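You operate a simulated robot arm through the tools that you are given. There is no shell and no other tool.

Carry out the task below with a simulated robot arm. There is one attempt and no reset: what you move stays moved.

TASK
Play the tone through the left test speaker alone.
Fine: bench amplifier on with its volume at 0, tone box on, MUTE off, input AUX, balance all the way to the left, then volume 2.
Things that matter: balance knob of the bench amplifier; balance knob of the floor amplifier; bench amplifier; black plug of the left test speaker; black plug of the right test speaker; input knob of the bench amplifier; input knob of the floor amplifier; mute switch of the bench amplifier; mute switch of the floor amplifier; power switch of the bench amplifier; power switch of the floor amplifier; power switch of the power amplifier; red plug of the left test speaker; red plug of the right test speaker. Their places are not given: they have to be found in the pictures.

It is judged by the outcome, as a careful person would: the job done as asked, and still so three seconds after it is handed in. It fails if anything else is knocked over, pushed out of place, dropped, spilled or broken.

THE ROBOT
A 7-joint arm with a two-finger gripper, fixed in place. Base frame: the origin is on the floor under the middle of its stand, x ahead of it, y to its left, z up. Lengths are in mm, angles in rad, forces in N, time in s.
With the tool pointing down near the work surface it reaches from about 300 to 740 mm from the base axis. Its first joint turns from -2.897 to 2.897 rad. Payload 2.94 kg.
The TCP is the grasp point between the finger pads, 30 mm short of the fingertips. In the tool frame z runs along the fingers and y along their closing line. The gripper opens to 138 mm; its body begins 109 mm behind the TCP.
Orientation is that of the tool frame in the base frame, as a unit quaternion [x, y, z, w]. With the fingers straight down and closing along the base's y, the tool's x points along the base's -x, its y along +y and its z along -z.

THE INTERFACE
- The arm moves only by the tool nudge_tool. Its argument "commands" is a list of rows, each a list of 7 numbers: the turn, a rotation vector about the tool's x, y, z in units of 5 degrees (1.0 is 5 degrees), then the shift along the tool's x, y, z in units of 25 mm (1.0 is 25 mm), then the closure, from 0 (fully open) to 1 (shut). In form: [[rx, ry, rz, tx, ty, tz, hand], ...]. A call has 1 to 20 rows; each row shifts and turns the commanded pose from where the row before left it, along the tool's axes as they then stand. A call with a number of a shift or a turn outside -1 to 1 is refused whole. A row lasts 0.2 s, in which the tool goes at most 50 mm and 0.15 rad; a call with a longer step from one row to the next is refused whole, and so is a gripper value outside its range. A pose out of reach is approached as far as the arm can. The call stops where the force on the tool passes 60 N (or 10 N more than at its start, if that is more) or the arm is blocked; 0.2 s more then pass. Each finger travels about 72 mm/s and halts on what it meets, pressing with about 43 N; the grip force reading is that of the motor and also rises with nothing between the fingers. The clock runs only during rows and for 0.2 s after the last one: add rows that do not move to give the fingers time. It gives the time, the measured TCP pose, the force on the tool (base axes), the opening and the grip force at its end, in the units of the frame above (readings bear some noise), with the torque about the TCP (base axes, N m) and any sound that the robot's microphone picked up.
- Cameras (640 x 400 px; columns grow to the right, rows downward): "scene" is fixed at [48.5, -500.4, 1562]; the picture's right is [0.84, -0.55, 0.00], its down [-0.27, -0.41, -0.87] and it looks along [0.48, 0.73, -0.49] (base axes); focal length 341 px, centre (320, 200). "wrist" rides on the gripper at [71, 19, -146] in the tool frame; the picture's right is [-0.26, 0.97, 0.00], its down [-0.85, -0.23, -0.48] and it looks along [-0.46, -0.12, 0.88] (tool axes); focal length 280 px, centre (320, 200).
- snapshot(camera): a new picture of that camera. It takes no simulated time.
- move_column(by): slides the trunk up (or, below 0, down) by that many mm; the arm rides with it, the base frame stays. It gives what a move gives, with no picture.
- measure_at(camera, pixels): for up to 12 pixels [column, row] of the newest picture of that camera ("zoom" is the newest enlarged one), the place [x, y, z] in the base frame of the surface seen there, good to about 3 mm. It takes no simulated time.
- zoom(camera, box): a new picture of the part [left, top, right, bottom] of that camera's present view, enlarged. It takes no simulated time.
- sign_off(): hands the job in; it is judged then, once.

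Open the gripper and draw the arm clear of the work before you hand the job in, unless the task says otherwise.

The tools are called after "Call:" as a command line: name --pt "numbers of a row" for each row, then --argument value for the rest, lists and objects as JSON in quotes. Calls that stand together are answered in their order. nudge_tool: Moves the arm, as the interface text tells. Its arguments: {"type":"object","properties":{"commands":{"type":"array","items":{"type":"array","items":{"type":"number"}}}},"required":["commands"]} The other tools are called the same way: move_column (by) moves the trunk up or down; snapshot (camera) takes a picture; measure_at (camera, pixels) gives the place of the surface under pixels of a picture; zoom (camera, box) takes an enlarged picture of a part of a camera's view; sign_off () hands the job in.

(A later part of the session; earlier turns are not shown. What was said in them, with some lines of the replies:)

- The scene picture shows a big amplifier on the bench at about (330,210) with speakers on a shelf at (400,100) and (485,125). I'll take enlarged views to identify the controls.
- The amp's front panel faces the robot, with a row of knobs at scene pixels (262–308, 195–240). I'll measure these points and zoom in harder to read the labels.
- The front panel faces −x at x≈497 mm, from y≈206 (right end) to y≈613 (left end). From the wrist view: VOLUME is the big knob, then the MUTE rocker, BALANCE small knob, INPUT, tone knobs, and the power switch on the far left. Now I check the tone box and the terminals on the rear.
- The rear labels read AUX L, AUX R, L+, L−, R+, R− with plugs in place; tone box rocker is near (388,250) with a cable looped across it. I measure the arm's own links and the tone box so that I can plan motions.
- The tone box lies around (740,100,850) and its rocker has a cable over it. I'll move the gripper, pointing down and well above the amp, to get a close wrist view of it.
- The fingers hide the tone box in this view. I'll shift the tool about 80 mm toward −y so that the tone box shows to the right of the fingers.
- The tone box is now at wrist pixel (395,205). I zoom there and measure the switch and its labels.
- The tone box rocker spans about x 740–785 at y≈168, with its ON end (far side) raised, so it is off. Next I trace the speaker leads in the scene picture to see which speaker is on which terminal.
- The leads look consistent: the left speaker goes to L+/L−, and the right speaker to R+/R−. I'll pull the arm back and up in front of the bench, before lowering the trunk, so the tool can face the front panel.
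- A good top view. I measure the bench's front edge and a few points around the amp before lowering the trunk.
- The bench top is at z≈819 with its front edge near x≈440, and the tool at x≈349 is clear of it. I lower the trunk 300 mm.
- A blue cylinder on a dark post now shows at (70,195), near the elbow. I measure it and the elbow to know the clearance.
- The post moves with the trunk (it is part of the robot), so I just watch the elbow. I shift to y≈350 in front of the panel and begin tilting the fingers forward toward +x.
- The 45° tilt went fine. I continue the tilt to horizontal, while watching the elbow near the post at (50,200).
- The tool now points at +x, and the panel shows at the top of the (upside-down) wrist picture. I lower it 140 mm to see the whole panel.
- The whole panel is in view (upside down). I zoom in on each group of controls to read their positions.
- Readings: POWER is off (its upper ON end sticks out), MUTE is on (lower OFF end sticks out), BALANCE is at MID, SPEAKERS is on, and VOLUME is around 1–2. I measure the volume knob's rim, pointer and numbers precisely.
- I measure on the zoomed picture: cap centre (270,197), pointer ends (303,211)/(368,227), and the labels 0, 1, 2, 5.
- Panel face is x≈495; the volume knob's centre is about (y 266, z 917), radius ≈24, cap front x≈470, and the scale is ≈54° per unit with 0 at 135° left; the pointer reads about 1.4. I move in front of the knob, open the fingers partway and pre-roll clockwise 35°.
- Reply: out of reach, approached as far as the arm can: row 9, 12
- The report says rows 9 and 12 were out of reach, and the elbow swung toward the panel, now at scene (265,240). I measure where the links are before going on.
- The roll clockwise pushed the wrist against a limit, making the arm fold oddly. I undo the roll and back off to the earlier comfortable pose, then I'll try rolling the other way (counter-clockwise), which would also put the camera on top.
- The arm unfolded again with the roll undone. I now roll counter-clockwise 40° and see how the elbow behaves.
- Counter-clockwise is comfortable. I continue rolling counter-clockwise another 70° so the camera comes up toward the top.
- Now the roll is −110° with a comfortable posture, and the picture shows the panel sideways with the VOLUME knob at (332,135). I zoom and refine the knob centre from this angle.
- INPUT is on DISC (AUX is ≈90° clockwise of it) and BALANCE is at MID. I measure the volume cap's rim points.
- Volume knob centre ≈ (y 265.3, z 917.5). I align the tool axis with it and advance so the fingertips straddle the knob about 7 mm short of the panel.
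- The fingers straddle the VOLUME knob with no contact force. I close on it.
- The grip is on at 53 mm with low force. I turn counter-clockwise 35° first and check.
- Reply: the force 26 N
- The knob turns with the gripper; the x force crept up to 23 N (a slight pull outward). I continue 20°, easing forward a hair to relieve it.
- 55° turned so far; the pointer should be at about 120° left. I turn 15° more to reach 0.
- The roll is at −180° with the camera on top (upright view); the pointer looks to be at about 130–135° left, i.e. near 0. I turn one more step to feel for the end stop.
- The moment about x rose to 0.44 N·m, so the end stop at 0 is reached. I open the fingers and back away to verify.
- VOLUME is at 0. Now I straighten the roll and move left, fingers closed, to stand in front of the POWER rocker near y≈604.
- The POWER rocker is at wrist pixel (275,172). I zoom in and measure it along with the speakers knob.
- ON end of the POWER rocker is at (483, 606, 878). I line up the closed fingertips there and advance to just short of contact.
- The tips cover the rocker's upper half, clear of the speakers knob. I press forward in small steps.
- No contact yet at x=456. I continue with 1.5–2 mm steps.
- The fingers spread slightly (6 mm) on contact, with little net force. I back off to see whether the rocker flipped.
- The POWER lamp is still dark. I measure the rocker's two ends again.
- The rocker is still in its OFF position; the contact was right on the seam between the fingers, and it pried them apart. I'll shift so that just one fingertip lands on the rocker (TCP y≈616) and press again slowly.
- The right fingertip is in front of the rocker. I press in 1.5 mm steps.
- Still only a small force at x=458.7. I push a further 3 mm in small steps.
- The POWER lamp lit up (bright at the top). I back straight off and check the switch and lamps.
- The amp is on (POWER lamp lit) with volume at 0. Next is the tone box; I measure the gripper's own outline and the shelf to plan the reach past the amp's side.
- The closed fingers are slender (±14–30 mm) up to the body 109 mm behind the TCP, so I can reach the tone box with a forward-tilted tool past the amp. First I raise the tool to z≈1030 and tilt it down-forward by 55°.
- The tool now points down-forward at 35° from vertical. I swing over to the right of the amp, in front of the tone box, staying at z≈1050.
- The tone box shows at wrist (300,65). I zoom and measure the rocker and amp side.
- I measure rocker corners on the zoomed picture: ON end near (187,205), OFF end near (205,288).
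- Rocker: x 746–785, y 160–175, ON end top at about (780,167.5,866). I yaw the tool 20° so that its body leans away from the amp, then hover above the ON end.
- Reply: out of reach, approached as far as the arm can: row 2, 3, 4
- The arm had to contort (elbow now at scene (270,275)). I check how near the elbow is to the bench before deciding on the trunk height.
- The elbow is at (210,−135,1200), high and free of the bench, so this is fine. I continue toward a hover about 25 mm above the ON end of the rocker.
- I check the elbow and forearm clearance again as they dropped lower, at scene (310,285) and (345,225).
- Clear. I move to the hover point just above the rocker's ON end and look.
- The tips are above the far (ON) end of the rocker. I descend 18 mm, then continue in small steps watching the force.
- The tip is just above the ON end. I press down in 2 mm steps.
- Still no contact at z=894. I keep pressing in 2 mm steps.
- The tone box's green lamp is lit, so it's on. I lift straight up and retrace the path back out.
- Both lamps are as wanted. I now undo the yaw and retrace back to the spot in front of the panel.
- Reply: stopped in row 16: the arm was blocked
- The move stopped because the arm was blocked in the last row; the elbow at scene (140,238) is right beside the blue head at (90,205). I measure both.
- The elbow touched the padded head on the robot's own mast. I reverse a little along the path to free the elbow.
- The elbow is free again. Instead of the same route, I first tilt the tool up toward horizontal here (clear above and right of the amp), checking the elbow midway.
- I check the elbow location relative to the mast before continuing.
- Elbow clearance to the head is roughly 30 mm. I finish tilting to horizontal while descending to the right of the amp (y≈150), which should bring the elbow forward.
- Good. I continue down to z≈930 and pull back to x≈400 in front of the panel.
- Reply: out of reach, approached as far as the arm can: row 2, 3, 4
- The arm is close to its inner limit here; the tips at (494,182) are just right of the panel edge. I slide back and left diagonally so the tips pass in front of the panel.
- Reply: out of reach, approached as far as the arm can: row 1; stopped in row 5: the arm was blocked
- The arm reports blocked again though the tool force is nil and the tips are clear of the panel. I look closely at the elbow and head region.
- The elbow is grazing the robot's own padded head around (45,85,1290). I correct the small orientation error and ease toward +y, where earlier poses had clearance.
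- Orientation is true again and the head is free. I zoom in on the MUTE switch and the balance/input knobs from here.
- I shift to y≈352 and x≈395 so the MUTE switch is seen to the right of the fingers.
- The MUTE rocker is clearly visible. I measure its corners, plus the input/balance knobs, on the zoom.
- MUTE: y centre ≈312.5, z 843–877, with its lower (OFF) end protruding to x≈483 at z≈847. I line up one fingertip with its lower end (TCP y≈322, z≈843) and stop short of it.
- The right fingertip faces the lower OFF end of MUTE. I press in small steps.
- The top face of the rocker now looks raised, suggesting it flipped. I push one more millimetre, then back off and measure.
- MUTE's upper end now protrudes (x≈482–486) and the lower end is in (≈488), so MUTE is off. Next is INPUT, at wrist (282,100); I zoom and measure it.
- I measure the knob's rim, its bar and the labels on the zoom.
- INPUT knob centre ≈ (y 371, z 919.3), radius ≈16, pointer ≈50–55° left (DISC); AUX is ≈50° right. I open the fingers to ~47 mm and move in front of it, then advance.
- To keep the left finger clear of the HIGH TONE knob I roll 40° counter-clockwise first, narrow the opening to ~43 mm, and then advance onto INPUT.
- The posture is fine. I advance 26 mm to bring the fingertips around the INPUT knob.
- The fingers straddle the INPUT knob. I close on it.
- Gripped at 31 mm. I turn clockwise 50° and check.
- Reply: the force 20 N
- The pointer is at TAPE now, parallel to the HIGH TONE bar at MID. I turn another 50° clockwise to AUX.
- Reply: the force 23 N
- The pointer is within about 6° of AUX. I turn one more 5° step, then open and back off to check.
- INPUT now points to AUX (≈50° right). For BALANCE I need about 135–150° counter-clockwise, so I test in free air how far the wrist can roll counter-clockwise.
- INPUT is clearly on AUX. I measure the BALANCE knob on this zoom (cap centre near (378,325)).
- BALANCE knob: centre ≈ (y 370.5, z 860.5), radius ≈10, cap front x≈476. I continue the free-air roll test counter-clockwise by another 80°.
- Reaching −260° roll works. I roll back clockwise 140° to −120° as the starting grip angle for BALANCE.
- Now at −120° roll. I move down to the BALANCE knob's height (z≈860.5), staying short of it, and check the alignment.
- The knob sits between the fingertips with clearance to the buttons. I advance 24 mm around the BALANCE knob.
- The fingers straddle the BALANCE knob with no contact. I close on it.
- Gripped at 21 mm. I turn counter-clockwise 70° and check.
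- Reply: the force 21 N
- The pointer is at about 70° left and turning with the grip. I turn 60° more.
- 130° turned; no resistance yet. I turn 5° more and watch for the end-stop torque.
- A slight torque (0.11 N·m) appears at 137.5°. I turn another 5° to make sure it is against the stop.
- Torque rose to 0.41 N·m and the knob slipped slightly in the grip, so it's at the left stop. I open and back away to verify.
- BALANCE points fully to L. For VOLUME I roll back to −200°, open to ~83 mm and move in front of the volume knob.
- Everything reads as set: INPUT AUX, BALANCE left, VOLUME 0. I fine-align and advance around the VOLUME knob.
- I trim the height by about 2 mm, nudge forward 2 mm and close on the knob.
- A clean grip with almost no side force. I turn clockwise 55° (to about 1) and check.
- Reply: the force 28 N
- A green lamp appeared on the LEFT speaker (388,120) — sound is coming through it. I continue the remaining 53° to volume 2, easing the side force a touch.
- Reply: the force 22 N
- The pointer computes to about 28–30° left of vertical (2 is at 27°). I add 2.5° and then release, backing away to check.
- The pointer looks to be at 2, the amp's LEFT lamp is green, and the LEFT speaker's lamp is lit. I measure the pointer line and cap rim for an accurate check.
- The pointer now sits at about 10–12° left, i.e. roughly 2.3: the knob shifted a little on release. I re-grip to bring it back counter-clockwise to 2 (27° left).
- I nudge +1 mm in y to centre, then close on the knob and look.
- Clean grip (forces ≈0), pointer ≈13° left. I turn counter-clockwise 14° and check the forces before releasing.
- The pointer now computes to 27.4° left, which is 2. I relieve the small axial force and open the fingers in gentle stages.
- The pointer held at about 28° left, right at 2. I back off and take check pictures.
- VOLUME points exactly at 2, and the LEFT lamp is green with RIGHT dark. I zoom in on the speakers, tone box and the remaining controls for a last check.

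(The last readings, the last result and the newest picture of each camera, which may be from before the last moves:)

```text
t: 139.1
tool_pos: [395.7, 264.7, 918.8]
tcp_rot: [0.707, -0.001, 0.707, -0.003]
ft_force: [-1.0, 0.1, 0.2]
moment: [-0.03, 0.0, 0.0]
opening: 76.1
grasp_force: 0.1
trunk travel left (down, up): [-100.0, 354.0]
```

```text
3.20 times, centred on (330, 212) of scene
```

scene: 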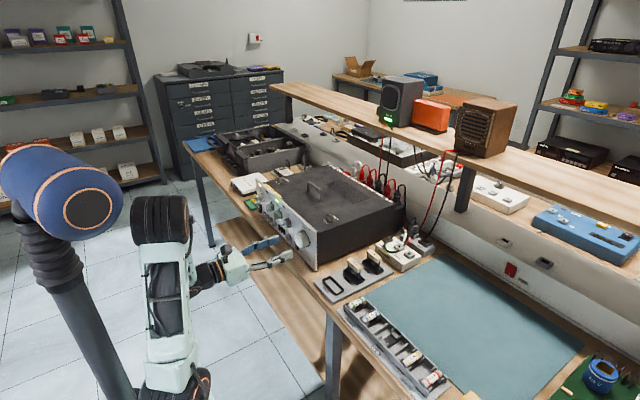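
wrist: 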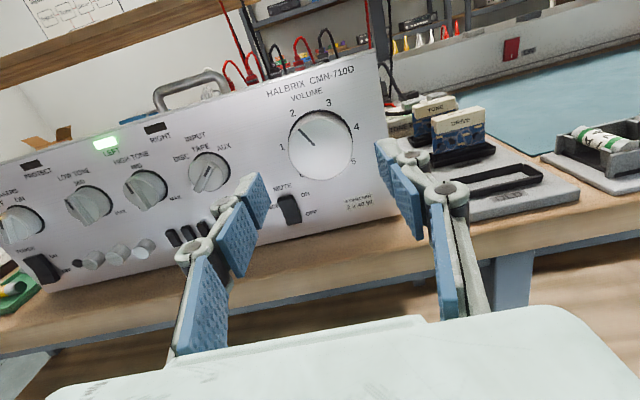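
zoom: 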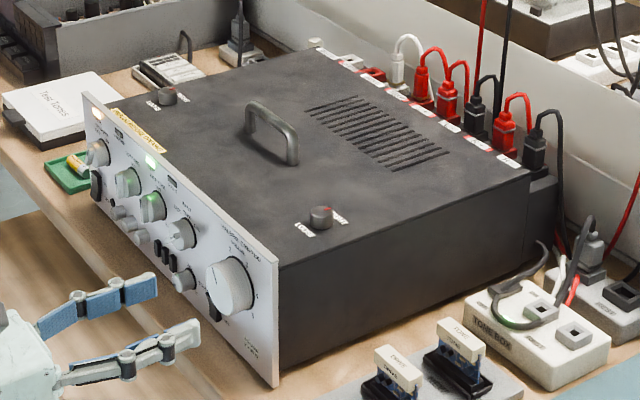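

All is as asked: LEFT speaker lit, RIGHT dark, tone box lamp green, POWER lamp lit, INPUT on AUX. I retreat, opening the gripper, and move to a clear spot left and above, in front of the panel.

Call:
nudge_tool --pt "0 0 0 0 -0.4 -0.3 0.45" --pt "0 0 0 0 -0.8 -0.3 0.45" --pt "0 0 0 0 -0.9 -0.3 0.4" --pt "0 0 0 0 -0.9 0 0.3" --pt "0 0 0 0 -0.9 0 0.2" --pt "0 0 0 0.2 -0.9 0 0.1" --pt "0 0 0 0.3 -0.7 0 0"

Call:
snapshot --camera "wrist"

Call:
zoom --camera "wrist" --box '[260, 90, 480, 250]'

Call:
snapshot --camera "scene"

```text
t: 140.7
tool_pos: [373.9, 400.5, 932.3]
tcp_rot: [0.707, -0.001, 0.707, -0.002]
ft_force: [-0.2, 1.0, -0.8]
moment: [-0.01, 0.0, -0.01]
opening: 138.1
grasp_force: 0.0
trunk travel left (down, up): [-100.0, 354.0]
```

```text
taken
```

wrist: 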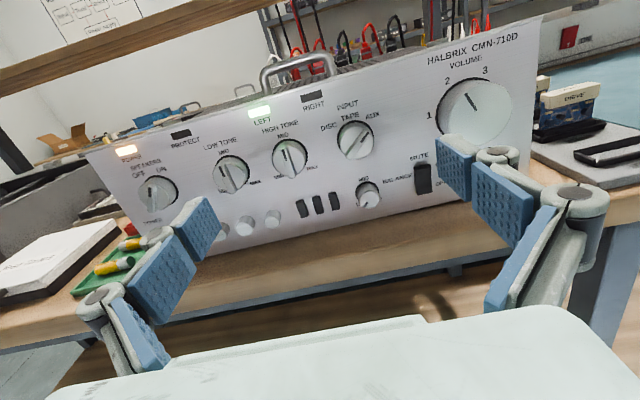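

```text
2.50 times, centred on (370, 170) of wrist
```

zoom: 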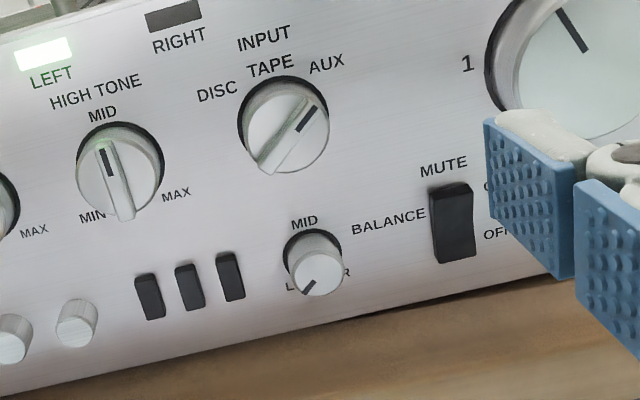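

```text
taken
```

scene: 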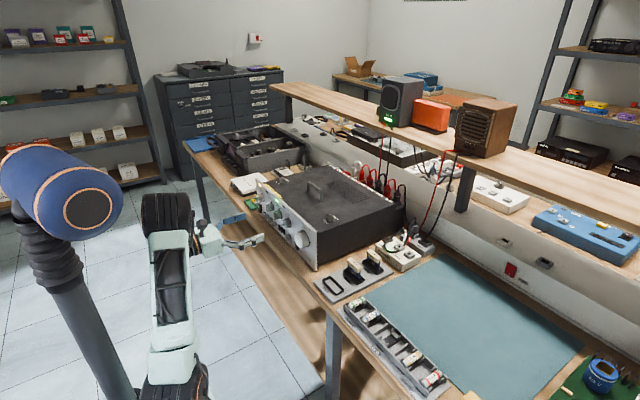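

Before finishing I check the BALANCE pointer closely, since the volume knob had slipped on release earlier.

Call:
zoom --camera "wrist" --box '[343, 170, 399, 218]'

Call:
measure_at --camera "zoom" --pixels '[[320, 200], [290, 240], [300, 230], [310, 220]]'

```text
8.33 times, centred on (371, 194) of wrist
```

zoom: 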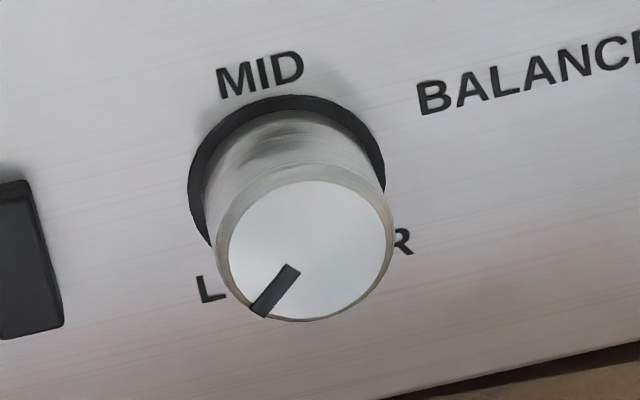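

```text
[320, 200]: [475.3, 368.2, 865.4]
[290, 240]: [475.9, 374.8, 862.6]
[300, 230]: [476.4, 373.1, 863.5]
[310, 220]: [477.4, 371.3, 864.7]
```

The pointer appears at L. For an undistorted reading I centre the camera on the BALANCE knob.

Call:
nudge_tool --pt "0 0 0 -0.25 0.9 0 0" --pt "0 0 0 -0.25 0.9 0 0" --pt "0 0 0 0 0 0 0"

Call:
snapshot --camera "wrist"

Call:
zoom --camera "wrist" --box '[280, 165, 360, 215]'

```text
t: 141.5
tool_pos: [374.0, 357.2, 920.0]
tcp_rot: [0.707, -0.001, 0.707, -0.002]
ft_force: [0.2, -0.5, 0.3]
moment: [-0.01, 0.01, 0.03]
opening: 137.8
grasp_force: 0.1
trunk travel left (down, up): [-100.0, 354.0]
```

```text
taken
```

wrist: 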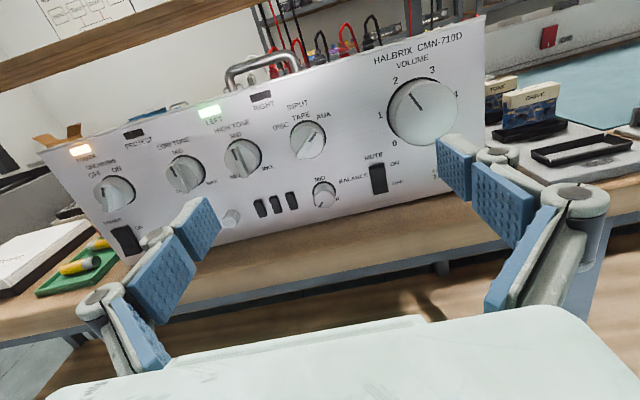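

```text
8.00 times, centred on (320, 190) of wrist
```

zoom: 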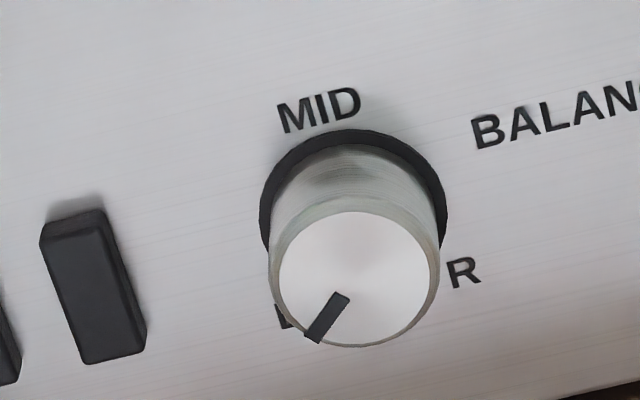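

BALANCE reads 134° left, i.e. on its left stop. Now I raise the open gripper clear of the panel to finish.

Call:
nudge_tool --pt "0 0 0 0.3 -0.9 0 0" --pt "0 0 0 0.8 -0.8 0 0" --pt "0 0 0 0.9 0 0 0" --pt "0 0 0 0.9 0 0 0" --pt "0 0 0 0.9 0 0 0" --pt "0 0 0 0.7 0 0 0" --pt "0 0 0 0 0 0 0"

Call:
snapshot --camera "scene"

Call:
zoom --camera "scene" --box '[230, 60, 530, 290]'

```text
t: 143.1
tool_pos: [372.8, 399.7, 1030.1]
tcp_rot: [0.707, 0.0, 0.707, -0.003]
ft_force: [0.5, 0.1, -0.1]
moment: [0.0, -0.01, 0.01]
opening: 138.0
grasp_force: 0.0
trunk travel left (down, up): [-100.0, 354.0]
```

```text
taken
```

scene: 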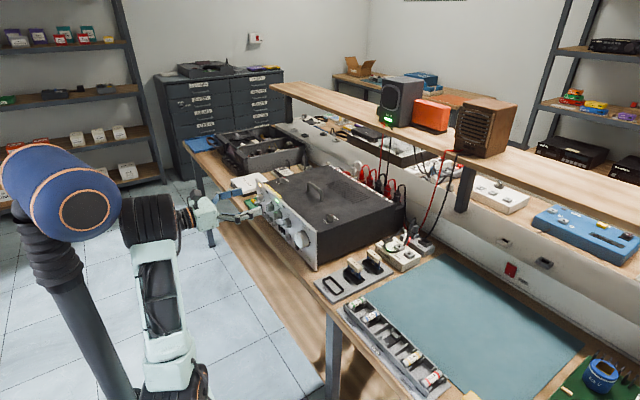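

```text
1.74 times, centred on (380, 175) of scene
```

zoom: 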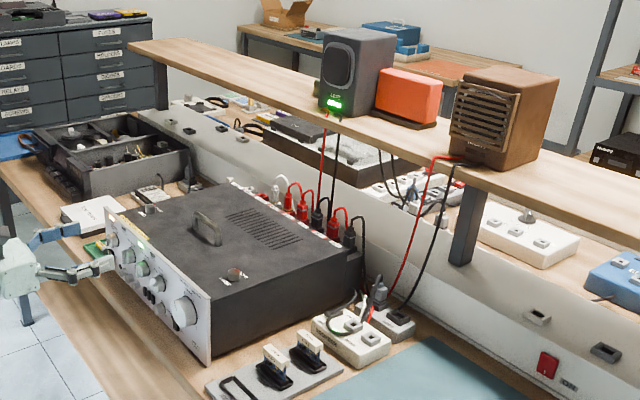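

The LEFT speaker's lamp is lit and the RIGHT's is dark. Everything else is in place, and the open gripper is clear of the bench amplifier at (373,400,1030). I hand the job in.

Call:
sign_off

```text
The job is handed in.
```

The tone is set to play through the left test speaker alone, and I've handed the job in. The left speaker's lamp and the amplifier's LEFT lamp are green. The right speaker and the RIGHT lamp are dark. The robot's microphone never reported a sound, so I'm going by the lamps.

| Control | State at hand-in |
|---|---|
| Bench amplifier power | On; volume was turned to 0 first |
| Tone box | On, green lamp lit |
| MUTE | Off |
| Input | AUX |
| Balance | Against its left stop |
| Volume | 2 |

- **Volume:** the knob slipped to about 2.3 when I first let go, so I gripped it again and set it back. It read 2 in the check picture afterwards.
- **Elbow contact:** the arm's elbow touched the padded head on the robot's own mast while moving back from the tone box. The head sprang back to its usual position and nothing on the bench was touched.

The speaker plugs were already wired correctly, so I left them alone. The gripper is open and clear of the bench.
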